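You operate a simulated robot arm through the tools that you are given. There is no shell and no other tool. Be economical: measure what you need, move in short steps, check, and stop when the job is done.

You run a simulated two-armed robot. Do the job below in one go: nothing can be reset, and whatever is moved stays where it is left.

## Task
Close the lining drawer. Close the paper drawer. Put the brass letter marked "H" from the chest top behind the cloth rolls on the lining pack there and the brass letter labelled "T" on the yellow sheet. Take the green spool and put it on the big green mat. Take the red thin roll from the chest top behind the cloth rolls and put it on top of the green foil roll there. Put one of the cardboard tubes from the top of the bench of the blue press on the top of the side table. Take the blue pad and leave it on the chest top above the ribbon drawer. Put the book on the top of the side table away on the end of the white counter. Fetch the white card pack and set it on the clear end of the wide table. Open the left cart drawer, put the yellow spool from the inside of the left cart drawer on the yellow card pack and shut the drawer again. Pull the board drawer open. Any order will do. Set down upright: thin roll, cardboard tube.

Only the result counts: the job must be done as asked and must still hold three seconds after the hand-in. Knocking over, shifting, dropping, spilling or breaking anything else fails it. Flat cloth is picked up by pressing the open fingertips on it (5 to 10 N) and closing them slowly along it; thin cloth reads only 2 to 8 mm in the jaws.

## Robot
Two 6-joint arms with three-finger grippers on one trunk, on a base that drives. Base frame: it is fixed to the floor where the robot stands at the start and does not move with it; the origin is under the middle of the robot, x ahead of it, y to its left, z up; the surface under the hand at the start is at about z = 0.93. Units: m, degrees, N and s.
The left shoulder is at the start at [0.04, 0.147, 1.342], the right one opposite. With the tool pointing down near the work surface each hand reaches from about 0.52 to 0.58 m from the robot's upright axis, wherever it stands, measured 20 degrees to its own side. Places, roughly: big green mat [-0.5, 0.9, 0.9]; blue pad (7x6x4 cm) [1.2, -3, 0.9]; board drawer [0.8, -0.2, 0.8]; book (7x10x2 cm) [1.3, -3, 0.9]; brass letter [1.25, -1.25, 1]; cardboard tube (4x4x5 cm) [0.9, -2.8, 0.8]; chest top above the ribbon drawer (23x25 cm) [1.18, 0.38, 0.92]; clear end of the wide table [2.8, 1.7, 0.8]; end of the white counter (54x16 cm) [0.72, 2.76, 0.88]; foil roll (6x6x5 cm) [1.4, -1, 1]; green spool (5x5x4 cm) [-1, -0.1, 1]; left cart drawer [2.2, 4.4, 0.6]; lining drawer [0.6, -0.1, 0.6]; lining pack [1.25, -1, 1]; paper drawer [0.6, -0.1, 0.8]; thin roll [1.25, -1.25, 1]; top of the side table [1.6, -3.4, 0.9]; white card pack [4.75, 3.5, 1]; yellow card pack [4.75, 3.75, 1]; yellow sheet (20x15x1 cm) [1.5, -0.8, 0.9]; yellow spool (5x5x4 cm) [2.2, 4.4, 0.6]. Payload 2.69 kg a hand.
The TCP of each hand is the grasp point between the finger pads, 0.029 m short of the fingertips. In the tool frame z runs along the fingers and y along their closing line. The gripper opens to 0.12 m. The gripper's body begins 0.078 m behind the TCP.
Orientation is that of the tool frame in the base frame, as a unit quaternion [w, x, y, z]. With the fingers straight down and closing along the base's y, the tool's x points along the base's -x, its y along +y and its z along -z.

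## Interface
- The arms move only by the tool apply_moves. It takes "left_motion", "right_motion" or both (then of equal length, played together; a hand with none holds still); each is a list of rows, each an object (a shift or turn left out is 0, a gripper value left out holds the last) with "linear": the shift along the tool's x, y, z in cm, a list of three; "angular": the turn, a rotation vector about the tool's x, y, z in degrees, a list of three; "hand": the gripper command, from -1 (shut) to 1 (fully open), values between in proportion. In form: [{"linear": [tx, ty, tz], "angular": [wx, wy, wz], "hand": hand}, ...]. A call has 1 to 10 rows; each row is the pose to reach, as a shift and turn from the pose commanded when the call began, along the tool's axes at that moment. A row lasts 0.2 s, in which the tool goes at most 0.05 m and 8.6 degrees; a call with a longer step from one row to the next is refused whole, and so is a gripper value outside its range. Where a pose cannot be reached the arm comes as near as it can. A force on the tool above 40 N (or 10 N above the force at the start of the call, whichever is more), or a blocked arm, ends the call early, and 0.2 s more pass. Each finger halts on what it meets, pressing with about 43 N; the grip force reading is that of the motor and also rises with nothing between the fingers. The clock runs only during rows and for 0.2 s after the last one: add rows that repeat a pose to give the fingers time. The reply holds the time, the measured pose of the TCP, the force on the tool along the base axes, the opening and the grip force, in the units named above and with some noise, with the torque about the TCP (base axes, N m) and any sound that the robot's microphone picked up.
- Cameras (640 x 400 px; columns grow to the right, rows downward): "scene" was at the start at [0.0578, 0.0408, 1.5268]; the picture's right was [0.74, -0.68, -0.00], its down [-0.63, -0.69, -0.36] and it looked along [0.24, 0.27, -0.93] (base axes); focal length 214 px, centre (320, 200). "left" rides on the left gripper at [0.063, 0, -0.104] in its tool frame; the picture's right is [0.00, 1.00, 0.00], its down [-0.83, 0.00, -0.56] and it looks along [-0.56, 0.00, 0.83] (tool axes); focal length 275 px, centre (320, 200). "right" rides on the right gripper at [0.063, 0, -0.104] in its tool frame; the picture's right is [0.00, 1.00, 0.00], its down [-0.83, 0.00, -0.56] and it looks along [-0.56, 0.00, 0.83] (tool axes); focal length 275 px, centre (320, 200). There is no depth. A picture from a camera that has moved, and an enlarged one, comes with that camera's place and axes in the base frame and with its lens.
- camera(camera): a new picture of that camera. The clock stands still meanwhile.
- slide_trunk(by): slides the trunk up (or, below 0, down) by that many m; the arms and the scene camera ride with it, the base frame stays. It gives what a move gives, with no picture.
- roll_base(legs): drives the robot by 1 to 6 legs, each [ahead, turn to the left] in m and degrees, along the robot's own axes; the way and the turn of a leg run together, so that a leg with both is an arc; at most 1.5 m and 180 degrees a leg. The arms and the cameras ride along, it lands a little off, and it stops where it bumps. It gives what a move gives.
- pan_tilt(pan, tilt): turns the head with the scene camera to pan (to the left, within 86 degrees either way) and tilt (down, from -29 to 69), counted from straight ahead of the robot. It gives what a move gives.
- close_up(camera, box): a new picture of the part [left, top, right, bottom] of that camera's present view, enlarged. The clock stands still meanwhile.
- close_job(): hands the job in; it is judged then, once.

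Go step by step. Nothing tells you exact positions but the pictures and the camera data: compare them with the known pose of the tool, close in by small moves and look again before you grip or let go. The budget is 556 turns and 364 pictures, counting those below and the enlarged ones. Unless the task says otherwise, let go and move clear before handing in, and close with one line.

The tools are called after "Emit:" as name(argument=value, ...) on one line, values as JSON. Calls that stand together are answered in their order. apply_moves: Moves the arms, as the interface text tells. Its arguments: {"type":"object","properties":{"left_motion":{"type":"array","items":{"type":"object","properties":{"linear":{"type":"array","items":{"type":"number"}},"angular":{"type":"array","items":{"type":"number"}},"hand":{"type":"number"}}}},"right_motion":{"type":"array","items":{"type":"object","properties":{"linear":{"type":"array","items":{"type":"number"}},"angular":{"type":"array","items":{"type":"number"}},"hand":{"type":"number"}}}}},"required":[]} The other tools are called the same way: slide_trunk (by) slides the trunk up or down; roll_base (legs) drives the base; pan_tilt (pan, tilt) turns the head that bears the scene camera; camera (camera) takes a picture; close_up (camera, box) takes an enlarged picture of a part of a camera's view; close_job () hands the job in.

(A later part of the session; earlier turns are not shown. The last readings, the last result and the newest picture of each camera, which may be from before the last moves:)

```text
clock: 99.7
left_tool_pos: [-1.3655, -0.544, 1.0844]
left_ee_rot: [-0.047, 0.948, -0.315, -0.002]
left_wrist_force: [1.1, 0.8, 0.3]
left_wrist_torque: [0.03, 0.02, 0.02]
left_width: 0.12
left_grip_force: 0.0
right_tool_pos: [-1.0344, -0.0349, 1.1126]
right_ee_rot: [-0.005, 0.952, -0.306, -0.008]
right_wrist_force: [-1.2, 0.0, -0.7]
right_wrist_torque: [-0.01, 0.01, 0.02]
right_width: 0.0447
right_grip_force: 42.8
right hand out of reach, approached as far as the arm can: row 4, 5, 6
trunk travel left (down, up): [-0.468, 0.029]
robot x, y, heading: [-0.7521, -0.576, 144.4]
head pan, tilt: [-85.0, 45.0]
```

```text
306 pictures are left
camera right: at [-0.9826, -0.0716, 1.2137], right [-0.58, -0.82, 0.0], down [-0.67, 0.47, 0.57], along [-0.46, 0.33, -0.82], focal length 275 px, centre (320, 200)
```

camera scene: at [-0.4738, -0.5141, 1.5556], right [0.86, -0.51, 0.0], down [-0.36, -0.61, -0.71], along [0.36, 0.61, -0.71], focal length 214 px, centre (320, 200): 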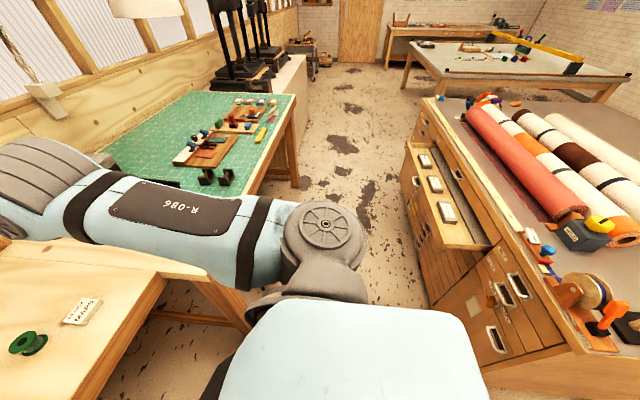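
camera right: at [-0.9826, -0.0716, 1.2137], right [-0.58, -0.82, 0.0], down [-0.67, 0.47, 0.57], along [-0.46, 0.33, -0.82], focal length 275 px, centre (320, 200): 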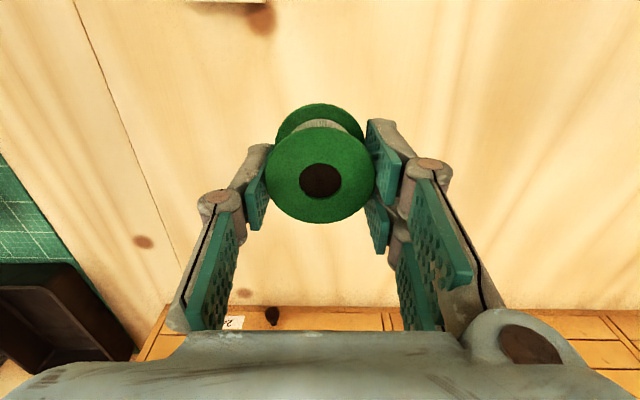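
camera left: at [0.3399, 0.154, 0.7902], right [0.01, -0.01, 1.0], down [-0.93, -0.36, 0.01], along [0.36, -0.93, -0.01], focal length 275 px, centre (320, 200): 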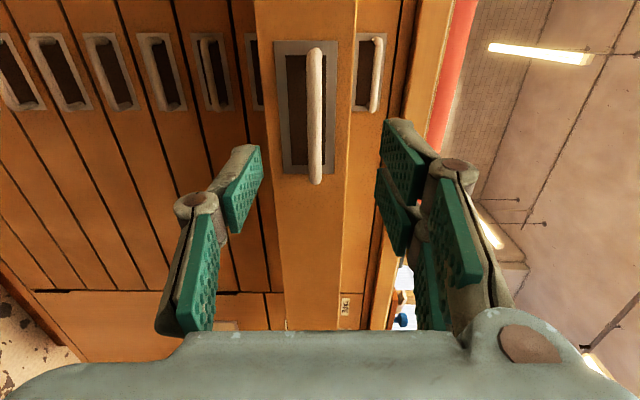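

Spool held. I back out, drive along the aisle and turn to face the big mat.

Emit:
roll_base(legs=[[-0.2, 0], [0, -90], [0.76, 0], [0, 90]])

Emit:
pan_tilt(pan=0, tilt=55)

Emit:
camera(camera="scene")

Emit:
camera(camera="right")

```text
clock: 112.7
left_tool_pos: [-0.757, -0.0303, 1.0848]
left_ee_rot: [-0.047, 0.945, -0.323, -0.002]
left_wrist_force: [0.6, -0.1, 0.5]
left_wrist_torque: [0.01, -0.03, -0.03]
left_width: 0.1199
left_grip_force: 0.0
right_tool_pos: [-0.4155, 0.4745, 1.1119]
right_ee_rot: [-0.004, 0.95, -0.313, -0.009]
right_wrist_force: [0.0, -0.2, -0.5]
right_wrist_torque: [0.0, 0.01, 0.01]
right_width: 0.044
right_grip_force: 43.5
trunk travel left (down, up): [-0.468, 0.029]
robot x, y, heading: [-0.1405, -0.0705, 143.5]
head pan, tilt: [-85.0, 45.0]
```

```text
clock: 114.2
left_tool_pos: [-0.7568, -0.0304, 1.0844]
left_ee_rot: [-0.046, 0.945, -0.323, -0.002]
left_wrist_force: [0.6, -0.6, 0.5]
left_wrist_torque: [0.02, 0.0, 0.02]
left_width: 0.1201
left_grip_force: 0.0
right_tool_pos: [-0.4174, 0.4739, 1.1118]
right_ee_rot: [-0.005, 0.95, -0.313, -0.009]
right_wrist_force: [-1.2, 0.1, -0.2]
right_wrist_torque: [-0.02, -0.04, -0.02]
right_width: 0.044
right_grip_force: 43.3
trunk travel left (down, up): [-0.468, 0.029]
robot x, y, heading: [-0.1413, -0.0695, 143.3]
head pan, tilt: [0.0, 55.0]
```

```text
305 pictures are left
camera scene: at [-0.2151, -0.0163, 1.5422], right [0.59, 0.8, 0.0], down [0.66, -0.49, -0.57], along [-0.46, 0.34, -0.82], focal length 214 px, centre (320, 200)
```

scene: 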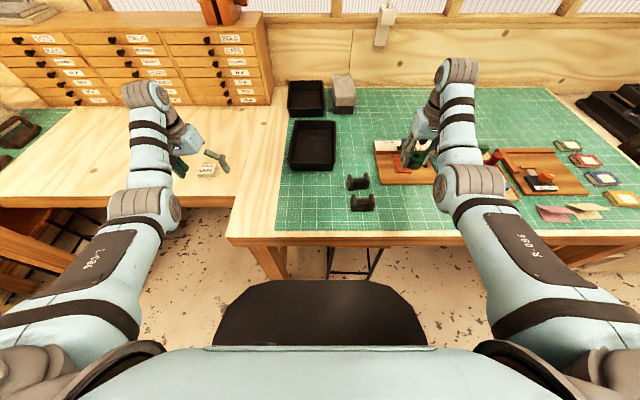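

```text
304 pictures are left
camera right: at [-0.3659, 0.4364, 1.213], right [-0.59, -0.81, 0.0], down [-0.66, 0.48, 0.57], along [-0.46, 0.34, -0.82], focal length 275 px, centre (320, 200)
```

right: 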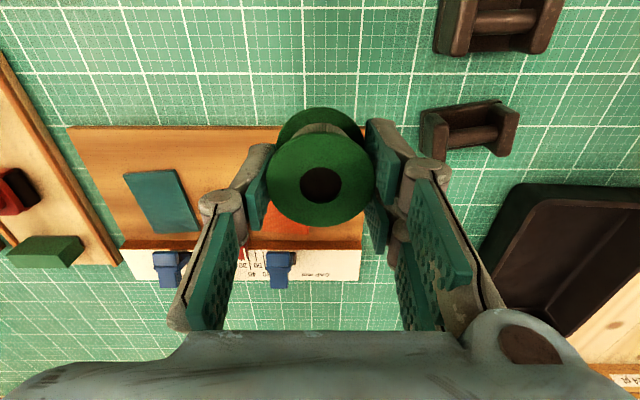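

Emit:
apply_moves(right_motion=[{"linear": [0.5, -2, 3]}, {"linear": [1.5, -4, 6]}, {"linear": [3, -5.5, 9]}, {"linear": [3, -5.5, 12]}, {"linear": [3, -5.5, 13.5]}, {"linear": [3, -5.5, 13.5]}])

Emit:
camera(camera="right")

```text
clock: 115.6
left_tool_pos: [-0.7561, -0.0291, 1.0843]
left_ee_rot: [-0.047, 0.945, -0.323, -0.001]
left_wrist_force: [-0.1, 0.2, -0.2]
left_wrist_torque: [-0.02, 0.02, -0.05]
left_width: 0.1202
left_grip_force: 0.1
right_tool_pos: [-0.3626, 0.5036, 0.9771]
right_ee_rot: [-0.005, 0.95, -0.313, -0.009]
right_wrist_force: [-0.7, 0.1, -0.6]
right_wrist_torque: [-0.01, -0.02, 0.02]
right_width: 0.0438
right_grip_force: 43.3
trunk travel left (down, up): [-0.468, 0.029]
robot x, y, heading: [-0.1397, -0.0671, 143.5]
head pan, tilt: [0.0, 55.0]
```

```text
303 pictures are left
camera right: at [-0.3107, 0.4652, 1.0774], right [-0.59, -0.81, 0.0], down [-0.66, 0.48, 0.57], along [-0.46, 0.34, -0.82], focal length 275 px, centre (320, 200)
```

right: 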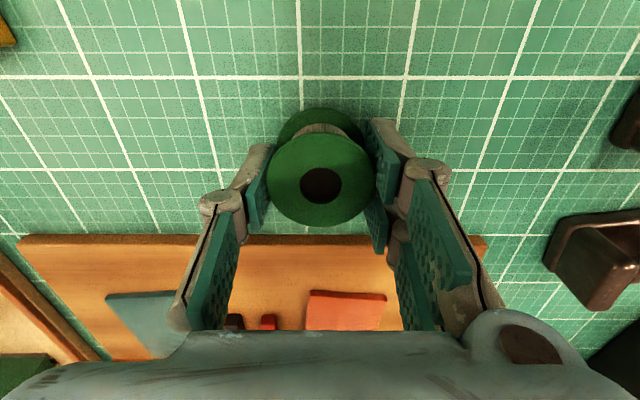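

Emit:
apply_moves(right_motion=[{"linear": [0, 0, 0.6]}, {"linear": [0, 0, 1.1]}, {"linear": [0, 0, 1.1]}])

```text
clock: 116.4
left_tool_pos: [-0.7558, -0.0305, 1.0847]
left_ee_rot: [-0.047, 0.945, -0.323, -0.002]
left_wrist_force: [-0.4, 0.9, -0.3]
left_wrist_torque: [0.01, 0.04, 0.03]
left_width: 0.1202
left_grip_force: 0.1
right_tool_pos: [-0.3625, 0.5024, 0.9669]
right_ee_rot: [-0.005, 0.949, -0.314, -0.009]
right_wrist_force: [-0.9, 1.4, 8.8]
right_wrist_torque: [-0.22, 0.0, 0.04]
right_width: 0.044
right_grip_force: 43.0
trunk travel left (down, up): [-0.468, 0.029]
robot x, y, heading: [-0.1401, -0.0706, 143.4]
head pan, tilt: [0.0, 55.0]
```

Contact with the mat (8.8 N). I open slowly and lift away.

Emit:
apply_moves(right_motion=[{"hand": -0.2}, {"hand": 0}, {"hand": 0.3}, {"linear": [0, 0, -1], "hand": 0.5}, {"linear": [0, 0, -5], "hand": 0.5}, {"linear": [0, 0, -10]}, {"linear": [0, 0, -14]}, {"linear": [0, 0, -14]}])

Emit:
camera(camera="right")

```text
clock: 118.2
left_tool_pos: [-0.7554, -0.0305, 1.0846]
left_ee_rot: [-0.046, 0.946, -0.322, -0.002]
left_wrist_force: [0.4, -0.1, -0.4]
left_wrist_torque: [-0.02, 0.01, 0.02]
left_width: 0.1198
left_grip_force: 0.0
right_tool_pos: [-0.3702, 0.5126, 1.1009]
right_ee_rot: [-0.004, 0.95, -0.313, -0.008]
right_wrist_force: [0.1, -0.3, -0.5]
right_wrist_torque: [0.01, -0.01, 0.01]
right_width: 0.0897
right_grip_force: 0.0
right hand out of reach, approached as far as the arm can: row 7, 8
trunk travel left (down, up): [-0.468, 0.029]
robot x, y, heading: [-0.1421, -0.0716, 143.6]
head pan, tilt: [0.0, 55.0]
```

```text
302 pictures are left
camera right: at [-0.319, 0.4744, 1.2015], right [-0.59, -0.81, 0.0], down [-0.66, 0.48, 0.57], along [-0.46, 0.34, -0.82], focal length 275 px, centre (320, 200)
```

right: 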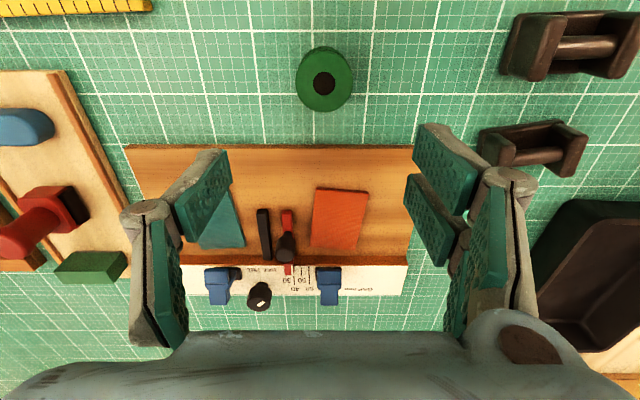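

Green spool stands on the mat. Now I drive to the right end of the chest toward its far side.

Emit:
roll_base(legs=[[0, 91.5], [0.8, 0]])

Emit:
pan_tilt(pan=0, tilt=35)

Emit:
camera(camera="scene")

Emit:
pan_tilt(pan=70, tilt=35)

Emit:
camera(camera="scene")

```text
clock: 126.4
left_tool_pos: [-0.6567, -1.3371, 1.0851]
left_ee_rot: [-0.031, 0.896, 0.441, -0.034]
left_wrist_force: [0.4, 0.1, 0.5]
left_wrist_torque: [-0.04, 0.01, -0.03]
left_width: 0.1199
left_grip_force: 0.0
right_tool_pos: [-1.1992, -0.9522, 1.1003]
right_ee_rot: [0.002, 0.893, 0.451, -0.009]
right_wrist_force: [-1.1, 0.1, 0.6]
right_wrist_torque: [-0.02, -0.02, -0.02]
right_width: 0.09
right_grip_force: 0.1
trunk travel left (down, up): [-0.468, 0.029]
robot x, y, heading: [-0.6173, -0.7217, -126.6]
head pan, tilt: [0.0, 55.0]
```

```text
clock: 127.2
left_tool_pos: [-0.6582, -1.338, 1.0849]
left_ee_rot: [-0.032, 0.896, 0.441, -0.034]
left_wrist_force: [-0.3, 0.4, -0.7]
left_wrist_torque: [0.05, 0.0, -0.02]
left_width: 0.1201
left_grip_force: 0.1
right_tool_pos: [-1.2012, -0.9521, 1.1009]
right_ee_rot: [0.004, 0.893, 0.45, -0.009]
right_wrist_force: [-0.4, 0.3, 0.2]
right_wrist_torque: [0.0, -0.01, -0.02]
right_width: 0.09
right_grip_force: 0.0
trunk travel left (down, up): [-0.468, 0.029]
robot x, y, heading: [-0.6171, -0.7253, -126.6]
head pan, tilt: [0.0, 35.0]
```

```text
301 pictures are left
camera scene: at [-0.682, -0.8097, 1.5703], right [-0.8, 0.59, 0.0], down [0.34, 0.46, -0.82], along [-0.49, -0.66, -0.57], focal length 214 px, centre (320, 200)
```

scene: 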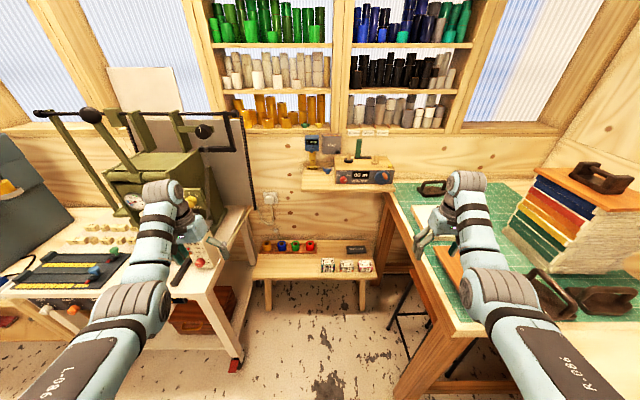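

```text
clock: 128.6
left_tool_pos: [-0.6582, -1.3379, 1.0849]
left_ee_rot: [-0.031, 0.896, 0.442, -0.033]
left_wrist_force: [-0.3, 0.2, 0.5]
left_wrist_torque: [0.01, 0.02, 0.01]
left_width: 0.1201
left_grip_force: 0.1
right_tool_pos: [-1.2005, -0.9512, 1.0995]
right_ee_rot: [0.002, 0.893, 0.45, -0.009]
right_wrist_force: [-1.4, 0.1, -0.1]
right_wrist_torque: [0.02, 0.0, 0.02]
right_width: 0.0899
right_grip_force: 0.1
trunk travel left (down, up): [-0.468, 0.029]
robot x, y, heading: [-0.6189, -0.724, -126.4]
head pan, tilt: [70.0, 35.0]
```

```text
300 pictures are left
camera scene: at [-0.581, -0.8122, 1.5704], right [-0.83, -0.55, 0.0], down [-0.32, 0.48, -0.82], along [0.45, -0.68, -0.57], focal length 214 px, centre (320, 200)
```

scene: 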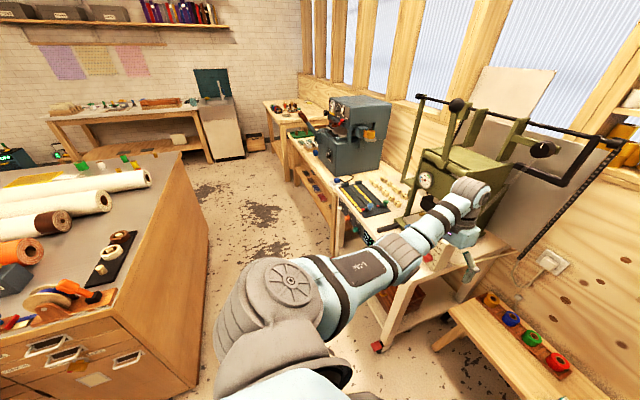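

Emit:
roll_base(legs=[[-0.13, 0], [0, 91.5]])

Emit:
pan_tilt(pan=0, tilt=30)

Emit:
camera(camera="scene")

```text
clock: 133.8
left_tool_pos: [0.0759, -0.6325, 1.085]
left_ee_rot: [0.003, 0.301, 0.953, -0.046]
left_wrist_force: [1.0, 0.2, -0.3]
left_wrist_torque: [0.01, -0.02, -0.02]
left_width: 0.1198
left_grip_force: 0.2
right_tool_pos: [-0.2847, -1.1918, 1.0997]
right_ee_rot: [0.008, 0.292, 0.956, -0.004]
right_wrist_force: [-0.4, 0.2, 0.0]
right_wrist_torque: [0.02, 0.0, -0.01]
right_width: 0.0902
right_grip_force: 0.0
trunk travel left (down, up): [-0.468, 0.029]
robot x, y, heading: [-0.5398, -0.62, -34.1]
head pan, tilt: [70.0, 35.0]
```

```text
clock: 135.2
left_tool_pos: [0.077, -0.6319, 1.0857]
left_ee_rot: [0.003, 0.301, 0.952, -0.046]
left_wrist_force: [-0.8, 0.2, -0.2]
left_wrist_torque: [0.02, 0.01, 0.0]
left_width: 0.1202
left_grip_force: 0.0
right_tool_pos: [-0.2843, -1.1901, 1.1006]
right_ee_rot: [0.008, 0.291, 0.957, -0.004]
right_wrist_force: [0.2, 0.8, -1.0]
right_wrist_torque: [0.02, 0.0, 0.0]
right_width: 0.09
right_grip_force: 0.1
trunk travel left (down, up): [-0.468, 0.029]
robot x, y, heading: [-0.5418, -0.617, -34.0]
head pan, tilt: [0.0, 30.0]
```

```text
299 pictures are left
camera scene: at [-0.4491, -0.6807, 1.5782], right [-0.56, -0.83, 0.0], down [-0.42, 0.28, -0.87], along [0.72, -0.48, -0.5], focal length 214 px, centre (320, 200)
```

scene: 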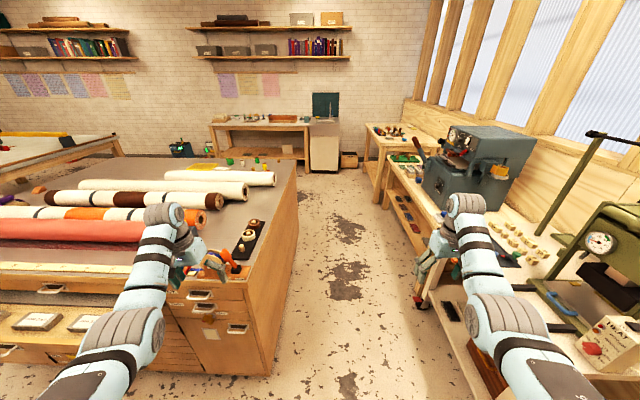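

Emit:
apply_moves(left_motion=[{"linear": [0, -4, 0]}, {"linear": [0, -8, 0]}, {"linear": [0, -12, 0]}, {"linear": [0, -12, 0]}], right_motion=[{"linear": [0, 4, 0]}, {"linear": [0, 8, 0]}, {"linear": [0, 10, 0]}, {"linear": [0, 10, 0]}])

Emit:
roll_base(legs=[[0, -8], [1.1, 0], [0, 7], [1.25, 0]])

Emit:
pan_tilt(pan=85, tilt=35)

Emit:
camera(camera="scene")

Emit:
pan_tilt(pan=-60, tilt=35)

Emit:
camera(camera="scene")

```text
clock: 136.2
left_tool_pos: [0.0585, -0.6765, 1.0805]
left_ee_rot: [0.001, 0.317, 0.946, -0.067]
left_wrist_force: [-0.3, 0.2, -0.2]
left_wrist_torque: [0.03, -0.01, -0.01]
left_width: 0.1203
left_grip_force: 0.0
left hand out of reach, approached as far as the arm can: row 1, 2, 3, 4
right_tool_pos: [-0.2193, -1.1159, 1.093]
right_ee_rot: [0.008, 0.293, 0.956, -0.003]
right_wrist_force: [-1.0, -0.6, -0.6]
right_wrist_torque: [0.01, -0.02, -0.02]
right_width: 0.09
right_grip_force: 0.1
right hand out of reach, approached as far as the arm can: row 1, 2, 3, 4
trunk travel left (down, up): [-0.468, 0.029]
robot x, y, heading: [-0.5409, -0.6183, -33.9]
head pan, tilt: [0.0, 30.0]
```

```text
clock: 149.0
left_tool_pos: [1.9199, -2.1264, 1.0818]
left_ee_rot: [0.0, 0.319, 0.945, -0.068]
left_wrist_force: [-0.4, 0.1, -0.3]
left_wrist_torque: [-0.01, -0.03, 0.0]
left_width: 0.1199
left_grip_force: 0.1
right_tool_pos: [1.6395, -2.5645, 1.0951]
right_ee_rot: [0.009, 0.294, 0.956, -0.004]
right_wrist_force: [0.1, 0.7, 0.2]
right_wrist_torque: [0.03, 0.0, 0.04]
right_width: 0.0898
right_grip_force: 0.0
trunk travel left (down, up): [-0.468, 0.029]
robot x, y, heading: [1.3215, -2.0616, -34.4]
head pan, tilt: [0.0, 30.0]
```

```text
clock: 150.6
left_tool_pos: [1.9197, -2.127, 1.0813]
left_ee_rot: [0.0, 0.32, 0.945, -0.067]
left_wrist_force: [-0.2, 0.0, 1.2]
left_wrist_torque: [0.0, 0.01, -0.01]
left_width: 0.1199
left_grip_force: 0.1
right_tool_pos: [1.6409, -2.566, 1.0942]
right_ee_rot: [0.008, 0.294, 0.956, -0.004]
right_wrist_force: [0.1, -0.4, -0.2]
right_wrist_torque: [-0.04, 0.02, 0.01]
right_width: 0.09
right_grip_force: 0.0
trunk travel left (down, up): [-0.468, 0.029]
robot x, y, heading: [1.3206, -2.0682, -34.1]
head pan, tilt: [85.0, 35.0]
```

```text
298 pictures are left
camera scene: at [1.393, -2.0106, 1.5704], right [0.78, -0.63, 0.0], down [-0.36, -0.44, -0.82], along [0.52, 0.64, -0.57], focal length 214 px, centre (320, 200)
```

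scene: 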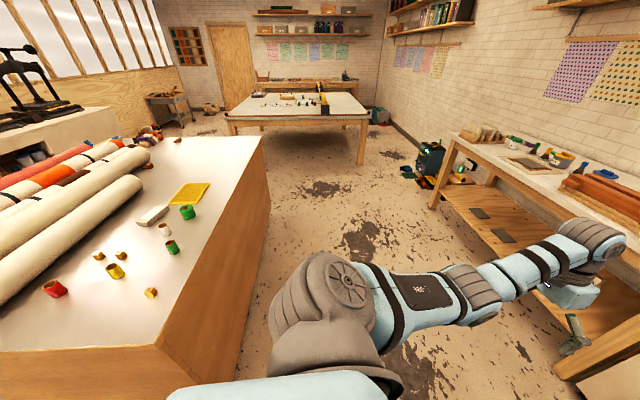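

```text
clock: 152.9
left_tool_pos: [1.9208, -2.1266, 1.0811]
left_ee_rot: [0.0, 0.319, 0.945, -0.067]
left_wrist_force: [-0.2, -1.1, 0.0]
left_wrist_torque: [0.0, 0.01, -0.02]
left_width: 0.1202
left_grip_force: 0.1
right_tool_pos: [1.6403, -2.5656, 1.0928]
right_ee_rot: [0.008, 0.294, 0.956, -0.004]
right_wrist_force: [-0.5, -0.1, 0.1]
right_wrist_torque: [-0.02, 0.0, -0.01]
right_width: 0.0901
right_grip_force: 0.0
trunk travel left (down, up): [-0.468, 0.029]
robot x, y, heading: [1.3181, -2.067, -33.7]
head pan, tilt: [-60.0, 35.0]
```

```text
297 pictures are left
camera scene: at [1.3311, -2.1667, 1.5704], right [-1.0, 0.07, 0.0], down [0.04, 0.57, -0.82], along [-0.06, -0.82, -0.57], focal length 214 px, centre (320, 200)
```

scene: 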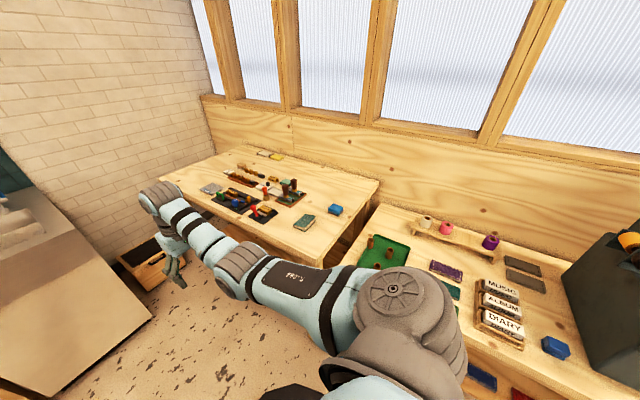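

Chest far side seen: yellow sheet, lining pack, rolls and brass letters near the edge. I drive there and turn to face them.

Emit:
roll_base(legs=[[0, 90], [0.78, 0], [0, 90]])

Emit:
pan_tilt(pan=0, tilt=60)

Emit:
camera(camera="scene")

Emit:
camera(camera="right")

Emit:
camera(camera="left")

```text
clock: 164.8
left_tool_pos: [1.1636, -1.3532, 1.0814]
left_ee_rot: [-0.067, 0.946, -0.316, -0.001]
left_wrist_force: [-0.8, -0.6, 0.9]
left_wrist_torque: [0.02, -0.02, -0.01]
left_width: 0.1199
left_grip_force: 0.0
right_tool_pos: [1.4386, -0.9135, 1.0917]
right_ee_rot: [-0.004, 0.956, -0.292, -0.007]
right_wrist_force: [-0.1, 0.6, 0.2]
right_wrist_torque: [0.01, -0.01, -0.01]
right_width: 0.09
right_grip_force: 0.0
trunk travel left (down, up): [-0.468, 0.029]
robot x, y, heading: [1.7619, -1.4112, 146.4]
head pan, tilt: [-60.0, 35.0]
```

```text
clock: 166.1
left_tool_pos: [1.1615, -1.3534, 1.08]
left_ee_rot: [-0.067, 0.946, -0.316, -0.001]
left_wrist_force: [0.7, 0.5, -0.8]
left_wrist_torque: [0.01, 0.01, -0.02]
left_width: 0.1199
left_grip_force: 0.2
right_tool_pos: [1.4395, -0.9142, 1.0926]
right_ee_rot: [-0.004, 0.957, -0.291, -0.008]
right_wrist_force: [0.2, 0.5, -0.6]
right_wrist_torque: [0.03, 0.03, 0.03]
right_width: 0.0901
right_grip_force: 0.1
trunk travel left (down, up): [-0.468, 0.029]
robot x, y, heading: [1.765, -1.4107, 146.2]
head pan, tilt: [0.0, 60.0]
```

```text
296 pictures are left
camera scene: at [1.6898, -1.3623, 1.5362], right [0.56, 0.83, 0.0], down [0.72, -0.48, -0.5], along [-0.42, 0.28, -0.87], focal length 214 px, centre (320, 200)
```

scene: 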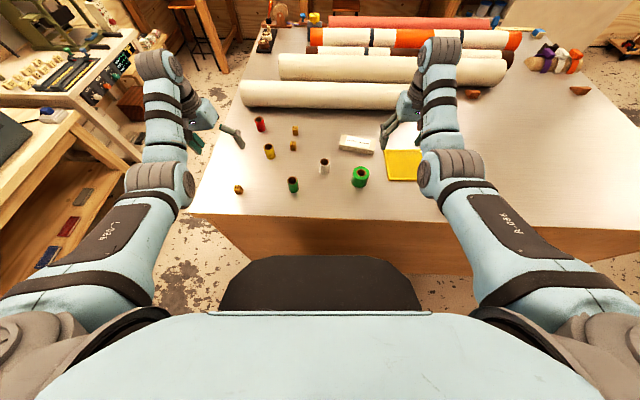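

```text
295 pictures are left
camera right: at [1.493, -0.9499, 1.195], right [-0.55, -0.83, 0.0], down [-0.69, 0.45, 0.57], along [-0.47, 0.32, -0.82], focal length 275 px, centre (320, 200)
```

right: 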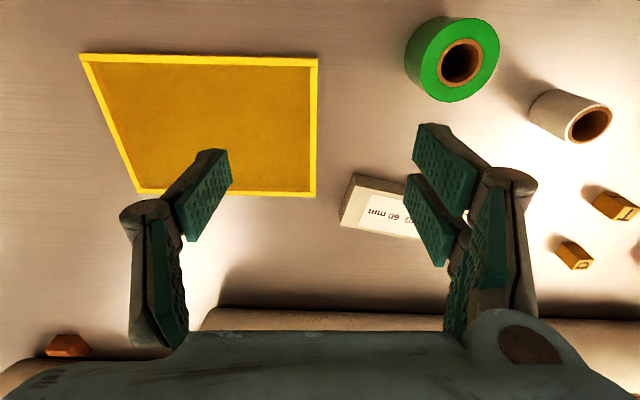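

```text
294 pictures are left
camera left: at [1.2071, -1.4054, 1.1822], right [-0.6, -0.79, -0.13], down [-0.69, 0.43, 0.59], along [-0.41, 0.44, -0.8], focal length 275 px, centre (320, 200)
```

left: 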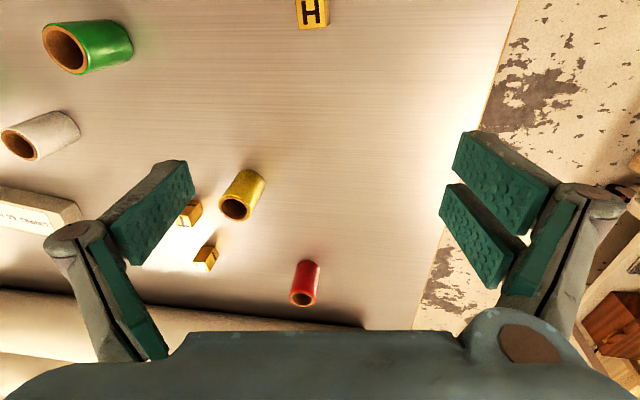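

Emit:
close_up(camera="scene", box=[215, 100, 435, 210])

Emit:
close_up(camera="right", box=[500, 80, 640, 300])

Emit:
close_up(camera="left", box=[140, 120, 340, 320])

```text
2.91 times, centred on (325, 155) of scene
camera zoom: at [1.6898, -1.3623, 1.5362], right [0.56, 0.83, 0.0], down [0.72, -0.48, -0.5], along [-0.42, 0.28, -0.87], focal length 624 px, centre (306, 331)
```

zoom: 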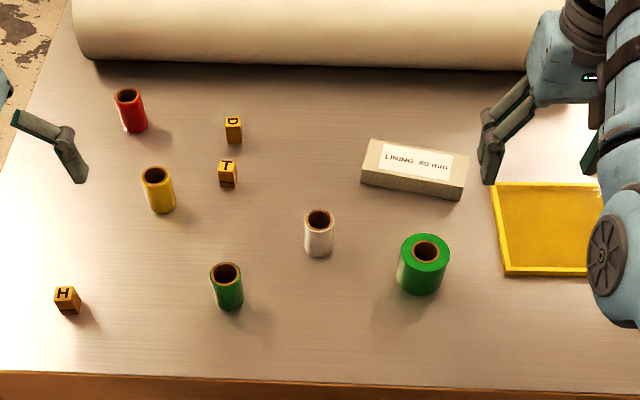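

```text
1.82 times, centred on (570, 190) of right
camera zoom: at [1.493, -0.9499, 1.195], right [-0.55, -0.83, 0.0], down [-0.69, 0.45, 0.57], along [-0.47, 0.32, -0.82], focal length 500 px, centre (-134, 218)
```

zoom: 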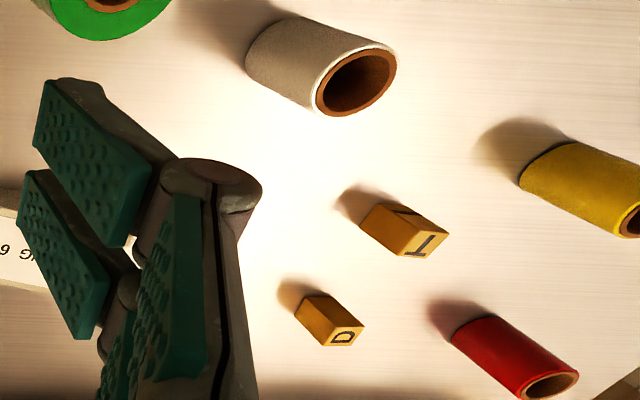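

```text
2.00 times, centred on (240, 220) of left
camera zoom: at [1.2071, -1.4054, 1.1822], right [-0.6, -0.79, -0.13], down [-0.69, 0.43, 0.59], along [-0.41, 0.44, -0.8], focal length 551 px, centre (480, 160)
```

zoom: 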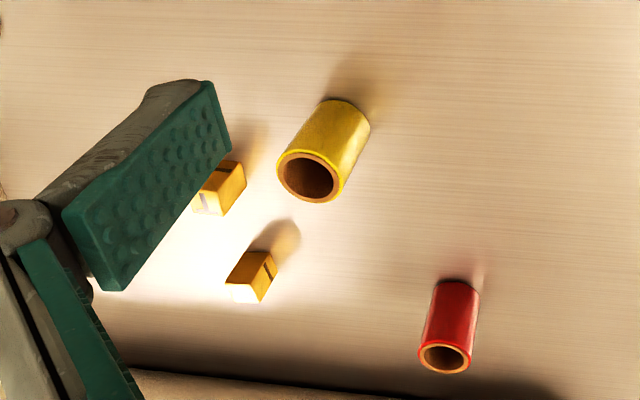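

I test the tilted reach of the right hand over the lining pack, since the base cannot go closer to the chest.

Emit:
apply_moves(right_motion=[{"linear": [-2, 2, 1], "angular": [0, -8, 0]}, {"linear": [-4, 4, 2], "angular": [0, -16, 0]}, {"linear": [-6, 6, 3], "angular": [0, -24, 0]}, {"linear": [-9, 8, 4], "angular": [0, -32, 0]}, {"linear": [-12, 9, 5], "angular": [0, -40, 0]}, {"linear": [-12, 9, 7], "angular": [0, -40, 0]}, {"linear": [-12, 9, 7], "angular": [0, -40, 0]}])

Emit:
camera(camera="right")

Emit:
camera(camera="scene")

```text
clock: 167.7
left_tool_pos: [1.164, -1.3544, 1.0824]
left_ee_rot: [-0.068, 0.946, -0.317, -0.001]
left_wrist_force: [0.0, 0.0, 0.0]
left_wrist_torque: [0.0, 0.0, 0.0]
left_width: 0.1199
left_grip_force: 0.1
right_tool_pos: [1.2891, -0.9215, 1.0266]
right_ee_rot: [-0.103, 0.896, -0.271, -0.336]
right_wrist_force: [0.0, -0.7, 0.8]
right_wrist_torque: [0.04, 0.02, 0.0]
right_width: 0.0898
right_grip_force: 0.1
trunk travel left (down, up): [-0.468, 0.029]
robot x, y, heading: [1.7614, -1.4114, 146.3]
head pan, tilt: [0.0, 60.0]
```

```text
290 pictures are left
camera right: at [1.3849, -0.9854, 1.0612], right [-0.55, -0.83, -0.01], down [-0.22, 0.14, 0.97], along [-0.8, 0.54, -0.26], focal length 275 px, centre (320, 200)
```

right: 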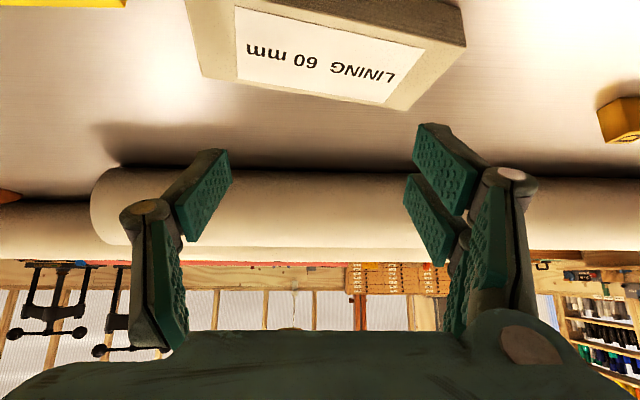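

```text
289 pictures are left
camera scene: at [1.69, -1.3626, 1.5362], right [0.56, 0.83, 0.0], down [0.72, -0.48, -0.5], along [-0.42, 0.28, -0.87], focal length 214 px, centre (320, 200)
```

scene: 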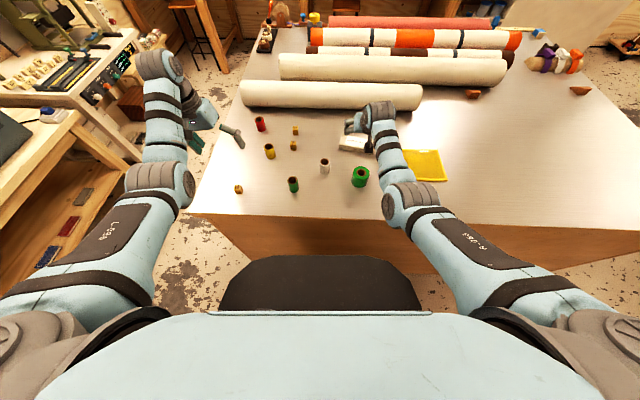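

Tilted reach works. I raise slightly and turn the base 20° left to bring letter T before the right hand.

Emit:
apply_moves(right_motion=[{"linear": [-2.6, 0, -3.1]}, {"linear": [-2.6, 0, -3.1]}])

Emit:
roll_base(legs=[[0, 20]])

Emit:
camera(camera="right")

Emit:
camera(camera="scene")

```text
clock: 168.3
left_tool_pos: [1.1624, -1.3536, 1.081]
left_ee_rot: [-0.067, 0.946, -0.316, 0.0]
left_wrist_force: [-0.7, 0.3, -0.9]
left_wrist_torque: [0.01, 0.0, 0.01]
left_width: 0.1198
left_grip_force: 0.1
right_tool_pos: [1.2905, -0.9216, 1.0661]
right_ee_rot: [-0.103, 0.896, -0.271, -0.335]
right_wrist_force: [0.4, 0.2, 0.8]
right_wrist_torque: [0.0, 0.0, -0.01]
right_width: 0.0898
right_grip_force: 0.0
trunk travel left (down, up): [-0.468, 0.029]
robot x, y, heading: [1.76, -1.4099, 146.2]
head pan, tilt: [0.0, 60.0]
```

```text
clock: 169.8
left_tool_pos: [1.1794, -1.5617, 1.0829]
left_ee_rot: [-0.066, 0.987, -0.148, -0.012]
left_wrist_force: [0.2, 0.6, 1.2]
left_wrist_torque: [-0.02, -0.02, 0.01]
left_width: 0.12
left_grip_force: 0.1
right_tool_pos: [1.1511, -1.1116, 1.066]
right_ee_rot: [-0.044, 0.93, -0.113, -0.348]
right_wrist_force: [0.5, -0.1, -0.1]
right_wrist_torque: [0.01, 0.02, -0.02]
right_width: 0.0901
right_grip_force: 0.1
trunk travel left (down, up): [-0.468, 0.029]
robot x, y, heading: [1.7592, -1.4121, 166.1]
head pan, tilt: [0.0, 60.0]
```

```text
288 pictures are left
camera right: at [1.263, -1.1384, 1.1013], right [-0.24, -0.97, -0.01], down [-0.26, 0.06, 0.96], along [-0.94, 0.23, -0.26], focal length 275 px, centre (320, 200)
```

right: 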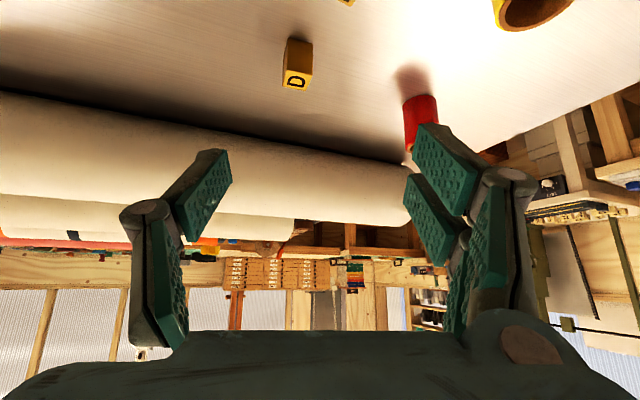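

```text
287 pictures are left
camera scene: at [1.6776, -1.3887, 1.5361], right [0.24, 0.97, 0.0], down [0.84, -0.21, -0.5], along [-0.49, 0.12, -0.87], focal length 214 px, centre (320, 200)
```

scene: 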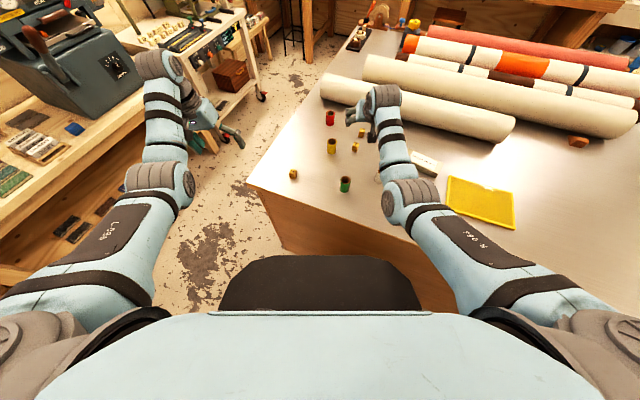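

Emit:
apply_moves(right_motion=[{"linear": [4, 0, -3.4]}, {"linear": [6.1, 0, -5.1]}, {"linear": [6.1, 0, -5.1]}])

Emit:
camera(camera="right")

```text
refused: row 1 steps farther than a row can; nothing moved
```

```text
286 pictures are left
camera right: at [1.263, -1.1384, 1.1013], right [-0.24, -0.97, -0.01], down [-0.26, 0.06, 0.96], along [-0.94, 0.23, -0.26], focal length 275 px, centre (320, 200)
```

right: 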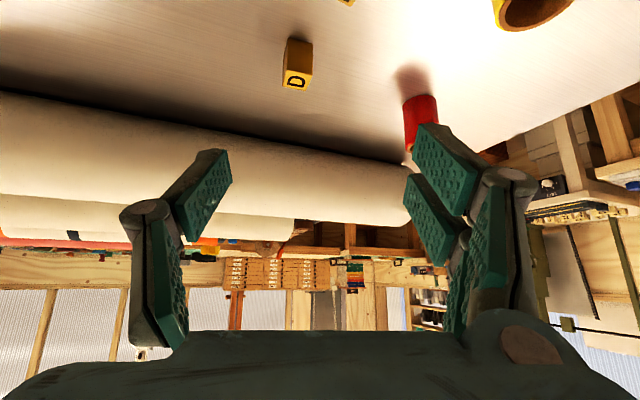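

Emit:
apply_moves(right_motion=[{"linear": [3, 0, -2.5]}, {"linear": [6.1, 0, -5.1]}, {"linear": [6.1, 0, -5.1]}])

Emit:
camera(camera="right")

```text
clock: 170.6
left_tool_pos: [1.1787, -1.5616, 1.0816]
left_ee_rot: [-0.067, 0.987, -0.147, -0.012]
left_wrist_force: [0.8, 1.1, -0.7]
left_wrist_torque: [-0.01, -0.04, 0.01]
left_width: 0.1201
left_grip_force: 0.0
right_tool_pos: [1.2272, -1.1303, 1.0652]
right_ee_rot: [-0.044, 0.93, -0.113, -0.347]
right_wrist_force: [-0.6, -0.3, 0.3]
right_wrist_torque: [0.0, 0.04, 0.02]
right_width: 0.0898
right_grip_force: 0.1
trunk travel left (down, up): [-0.468, 0.029]
robot x, y, heading: [1.7619, -1.4131, 166.3]
head pan, tilt: [0.0, 60.0]
```

```text
285 pictures are left
camera right: at [1.3394, -1.1586, 1.1001], right [-0.24, -0.97, -0.01], down [-0.26, 0.06, 0.96], along [-0.94, 0.23, -0.26], focal length 275 px, centre (320, 200)
```

right: 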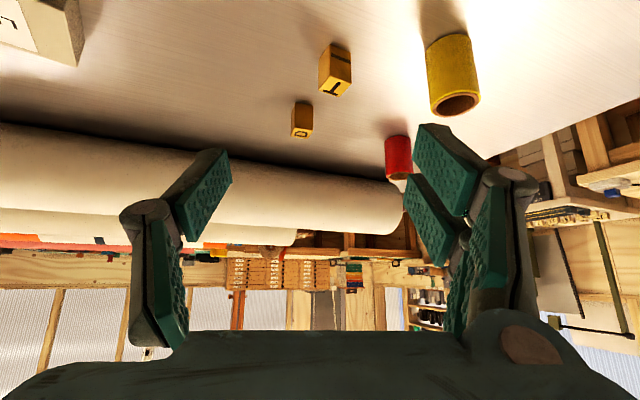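

Emit:
apply_moves(right_motion=[{"linear": [-1.5, 0.5, 1], "angular": [4.3, 0, 5.1], "hand": 0}, {"linear": [-3, 1, 2], "angular": [8.6, 0, 10.2]}, {"linear": [-3, 1.3, 2], "angular": [12.9, 0, 15.3]}, {"linear": [-3, 1.3, 2], "angular": [12.9, 0, 15.3]}])

Emit:
camera(camera="right")

```text
clock: 171.6
left_tool_pos: [1.1805, -1.5618, 1.0803]
left_ee_rot: [-0.066, 0.987, -0.148, -0.013]
left_wrist_force: [-0.4, -0.8, -0.8]
left_wrist_torque: [-0.01, -0.02, -0.02]
left_width: 0.1199
left_grip_force: 0.0
right_tool_pos: [1.1913, -1.1344, 1.0702]
right_ee_rot: [-0.101, 0.896, -0.274, -0.335]
right_wrist_force: [-0.7, 0.5, -0.3]
right_wrist_torque: [0.01, -0.03, 0.04]
right_width: 0.0601
right_grip_force: 0.1
trunk travel left (down, up): [-0.468, 0.029]
robot x, y, heading: [1.7635, -1.4114, 166.1]
head pan, tilt: [0.0, 60.0]
```

```text
284 pictures are left
camera right: at [1.2866, -1.1992, 1.1052], right [-0.55, -0.83, 0.0], down [-0.22, 0.14, 0.97], along [-0.8, 0.54, -0.26], focal length 275 px, centre (320, 200)
```

right: 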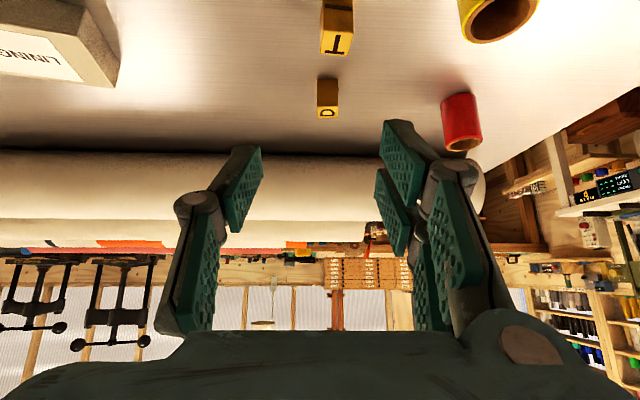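

Emit:
apply_moves(right_motion=[{"linear": [1.5, 1, 3]}, {"linear": [3, 1, 5.6]}, {"linear": [4.3, 1, 7.2]}, {"linear": [4.3, 1, 7.2]}])

Emit:
camera(camera="right")

Emit:
close_up(camera="scene", box=[290, 80, 450, 210])

```text
clock: 172.6
left_tool_pos: [1.1793, -1.5622, 1.0806]
left_ee_rot: [-0.066, 0.987, -0.146, -0.012]
left_wrist_force: [0.4, -0.7, 0.2]
left_wrist_torque: [0.01, -0.03, 0.0]
left_width: 0.12
left_grip_force: 0.0
right_tool_pos: [1.172, -1.134, 0.9863]
right_ee_rot: [-0.101, 0.896, -0.272, -0.336]
right_wrist_force: [0.5, -0.3, 0.2]
right_wrist_torque: [-0.02, 0.01, -0.01]
right_width: 0.0599
right_grip_force: 0.1
trunk travel left (down, up): [-0.468, 0.029]
robot x, y, heading: [1.7614, -1.4109, 166.3]
head pan, tilt: [0.0, 60.0]
```

```text
283 pictures are left
camera right: at [1.2681, -1.1994, 1.022], right [-0.55, -0.83, 0.0], down [-0.22, 0.14, 0.97], along [-0.8, 0.53, -0.26], focal length 275 px, centre (320, 200)
```

right: 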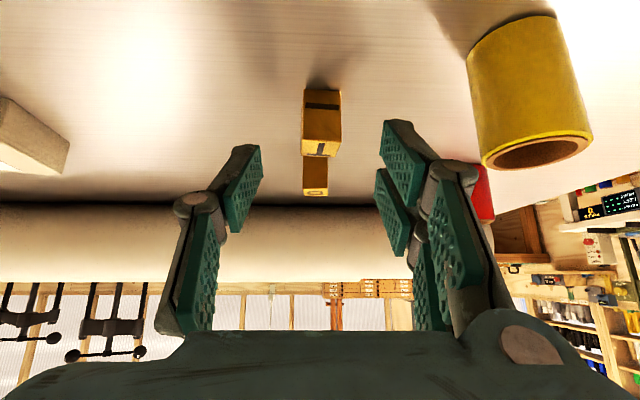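

```text
3.08 times, centred on (370, 145) of scene
camera zoom: at [1.6776, -1.3905, 1.5361], right [0.24, 0.97, 0.0], down [0.84, -0.21, -0.5], along [-0.49, 0.12, -0.87], focal length 660 px, centre (166, 369)
```

zoom: 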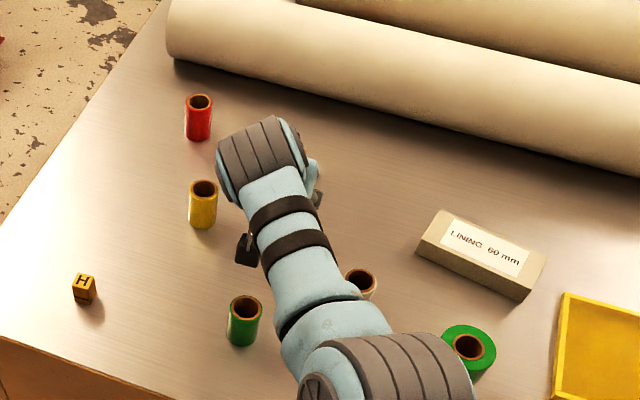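

Emit:
apply_moves(right_motion=[{"linear": [1, 0, 0.9]}, {"linear": [1.8, 0, 1.6]}, {"linear": [1.8, 0, 1.6]}])

Emit:
camera(camera="right")

```text
clock: 173.4
left_tool_pos: [1.1797, -1.5618, 1.0814]
left_ee_rot: [-0.066, 0.987, -0.147, -0.011]
left_wrist_force: [0.2, 0.7, 0.1]
left_wrist_torque: [0.01, -0.02, 0.0]
left_width: 0.1199
left_grip_force: 0.0
right_tool_pos: [1.1749, -1.1372, 0.9644]
right_ee_rot: [-0.1, 0.895, -0.273, -0.337]
right_wrist_force: [-2.0, 1.4, 9.2]
right_wrist_torque: [-0.18, 0.26, -0.07]
right_width: 0.0607
right_grip_force: 0.3
trunk travel left (down, up): [-0.468, 0.029]
robot x, y, heading: [1.7617, -1.4104, 166.3]
head pan, tilt: [0.0, 60.0]
```

```text
281 pictures are left
camera right: at [1.2709, -1.2012, 0.9993], right [-0.55, -0.83, 0.0], down [-0.21, 0.14, 0.97], along [-0.8, 0.54, -0.26], focal length 275 px, centre (320, 200)
```

right: 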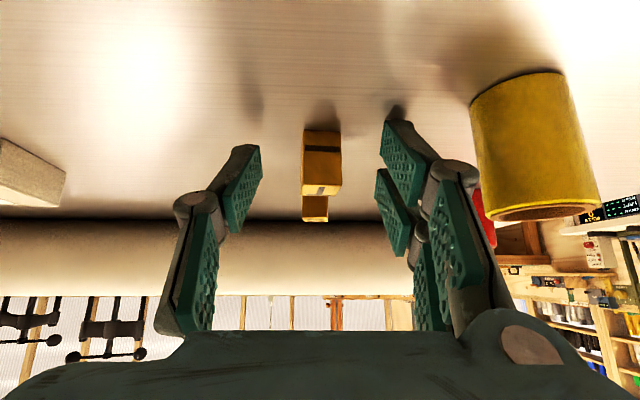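

Emit:
apply_moves(right_motion=[{"linear": [-0.15, 0, -0.2], "hand": -0.3}, {"linear": [-0.15, 0, -0.2], "hand": -0.8}, {"linear": [-0.15, 0, -0.2], "hand": -0.8}, {"linear": [-0.15, 0, -0.2], "hand": -1}])

Emit:
camera(camera="right")

```text
clock: 174.4
left_tool_pos: [1.1794, -1.5627, 1.0816]
left_ee_rot: [-0.068, 0.987, -0.147, -0.013]
left_wrist_force: [1.0, -0.7, 0.8]
left_wrist_torque: [-0.04, -0.02, 0.0]
left_width: 0.12
left_grip_force: 0.1
right_tool_pos: [1.1761, -1.1373, 0.9645]
right_ee_rot: [-0.102, 0.896, -0.273, -0.335]
right_wrist_force: [0.1, -1.2, 1.8]
right_wrist_torque: [-0.06, 0.03, 0.0]
right_width: 0.019
right_grip_force: 43.1
trunk travel left (down, up): [-0.468, 0.029]
robot x, y, heading: [1.7591, -1.4092, 166.2]
head pan, tilt: [0.0, 60.0]
```

```text
280 pictures are left
camera right: at [1.2716, -1.2018, 1.0009], right [-0.55, -0.83, 0.0], down [-0.22, 0.14, 0.97], along [-0.8, 0.54, -0.26], focal length 275 px, centre (320, 200)
```

right: 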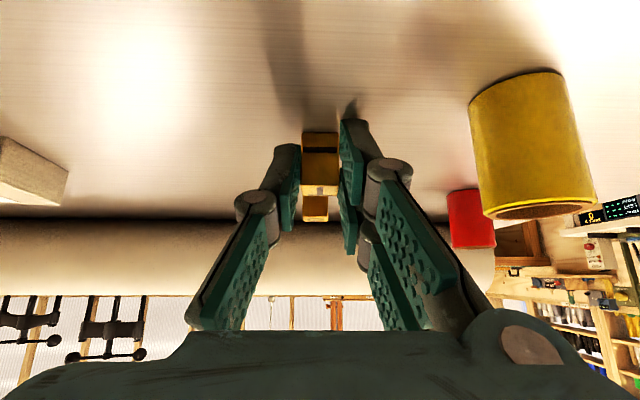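

Emit:
apply_moves(right_motion=[{"linear": [-2.6, 0, -3.1]}, {"linear": [-5.1, 0, -6.1]}, {"linear": [-7.1, 0, -8.4]}, {"linear": [-7.1, 0, -8.4]}])

Emit:
roll_base(legs=[[0, -22]])

Emit:
camera(camera="right")

Emit:
camera(camera="scene")

```text
clock: 175.4
left_tool_pos: [1.1794, -1.5618, 1.0804]
left_ee_rot: [-0.065, 0.987, -0.147, -0.013]
left_wrist_force: [-1.2, 0.6, -0.5]
left_wrist_torque: [0.01, -0.04, -0.03]
left_width: 0.12
left_grip_force: 0.1
right_tool_pos: [1.1769, -1.1385, 1.0755]
right_ee_rot: [-0.102, 0.896, -0.273, -0.335]
right_wrist_force: [0.1, 0.7, -0.5]
right_wrist_torque: [-0.02, -0.03, 0.0]
right_width: 0.0193
right_grip_force: 43.0
trunk travel left (down, up): [-0.468, 0.029]
robot x, y, heading: [1.7632, -1.4128, 165.8]
head pan, tilt: [0.0, 60.0]
```

```text
clock: 177.0
left_tool_pos: [1.165, -1.3335, 1.0806]
left_ee_rot: [-0.068, 0.94, -0.334, 0.001]
left_wrist_force: [-0.2, 0.7, -0.2]
left_wrist_torque: [0.01, 0.01, 0.0]
left_width: 0.12
left_grip_force: 0.1
right_tool_pos: [1.3221, -0.9386, 1.0755]
right_ee_rot: [-0.164, 0.827, -0.44, -0.31]
right_wrist_force: [0.9, 0.6, -0.3]
right_wrist_torque: [-0.04, 0.0, -0.01]
right_width: 0.0192
right_grip_force: 43.2
trunk travel left (down, up): [-0.468, 0.029]
robot x, y, heading: [1.7618, -1.4099, 143.9]
head pan, tilt: [0.0, 60.0]
```

```text
279 pictures are left
camera right: at [1.3863, -1.0345, 1.111], right [-0.83, -0.56, 0.0], down [-0.15, 0.21, 0.97], along [-0.54, 0.8, -0.26], focal length 275 px, centre (320, 200)
```

right: 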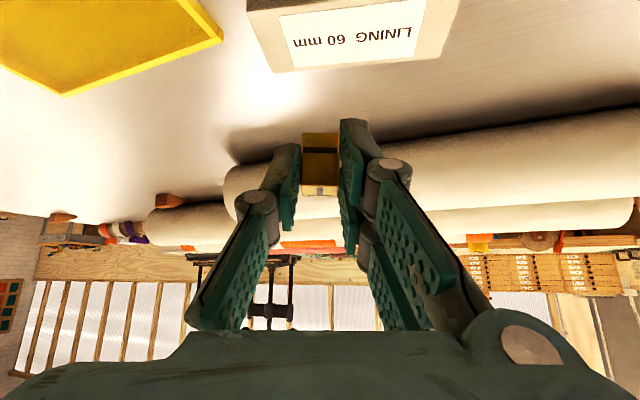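

```text
278 pictures are left
camera scene: at [1.6906, -1.3612, 1.5361], right [0.59, 0.81, 0.0], down [0.7, -0.51, -0.5], along [-0.4, 0.29, -0.87], focal length 214 px, centre (320, 200)
```

scene: 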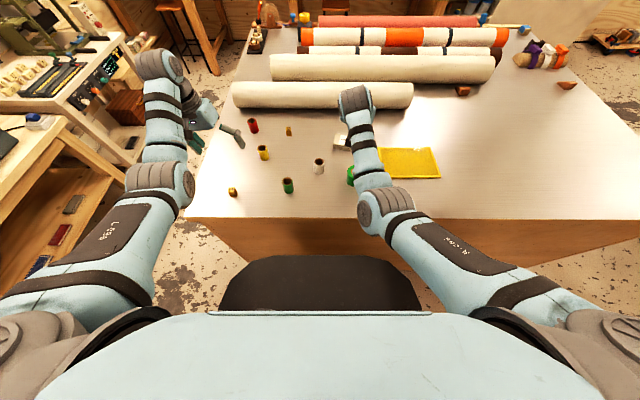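

Emit:
apply_moves(right_motion=[{"linear": [-0.4, -4.5, 0.3]}, {"linear": [-0.8, -9, 0.6]}, {"linear": [-1.1, -13.5, 0.9]}, {"linear": [-1.3, -18, 1.1]}, {"linear": [0.5, -20, 3]}, {"linear": [2, -20, 4.9]}, {"linear": [2, -20, 4.9]}])

Emit:
camera(camera="right")

Emit:
close_up(camera="scene", box=[340, 110, 500, 210])

```text
clock: 178.6
left_tool_pos: [1.1653, -1.3306, 1.0826]
left_ee_rot: [-0.067, 0.94, -0.333, 0.0]
left_wrist_force: [-0.4, -0.2, 0.5]
left_wrist_torque: [-0.01, -0.01, -0.03]
left_width: 0.1198
left_grip_force: 0.0
right_tool_pos: [1.4779, -0.8127, 1.0246]
right_ee_rot: [-0.164, 0.827, -0.439, -0.31]
right_wrist_force: [-0.2, -0.1, -1.4]
right_wrist_torque: [0.01, 0.01, -0.01]
right_width: 0.0189
right_grip_force: 42.8
trunk travel left (down, up): [-0.468, 0.029]
robot x, y, heading: [1.7628, -1.413, 144.1]
head pan, tilt: [0.0, 60.0]
```

```text
277 pictures are left
camera right: at [1.5429, -0.9076, 1.0597], right [-0.83, -0.56, 0.0], down [-0.15, 0.22, 0.97], along [-0.54, 0.8, -0.26], focal length 275 px, centre (320, 200)
```

right: 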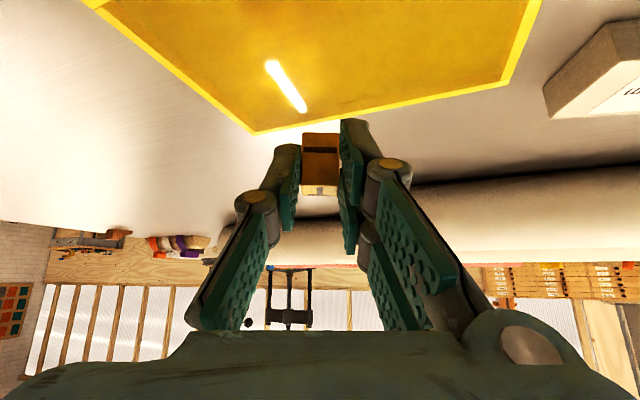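

```text
4.00 times, centred on (420, 160) of scene
camera zoom: at [1.6912, -1.3598, 1.5361], right [0.59, 0.81, 0.0], down [0.7, -0.51, -0.5], along [-0.4, 0.29, -0.87], focal length 858 px, centre (-80, 360)
```

zoom: 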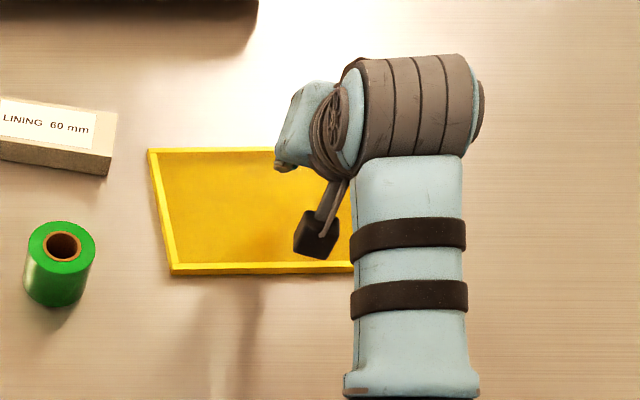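

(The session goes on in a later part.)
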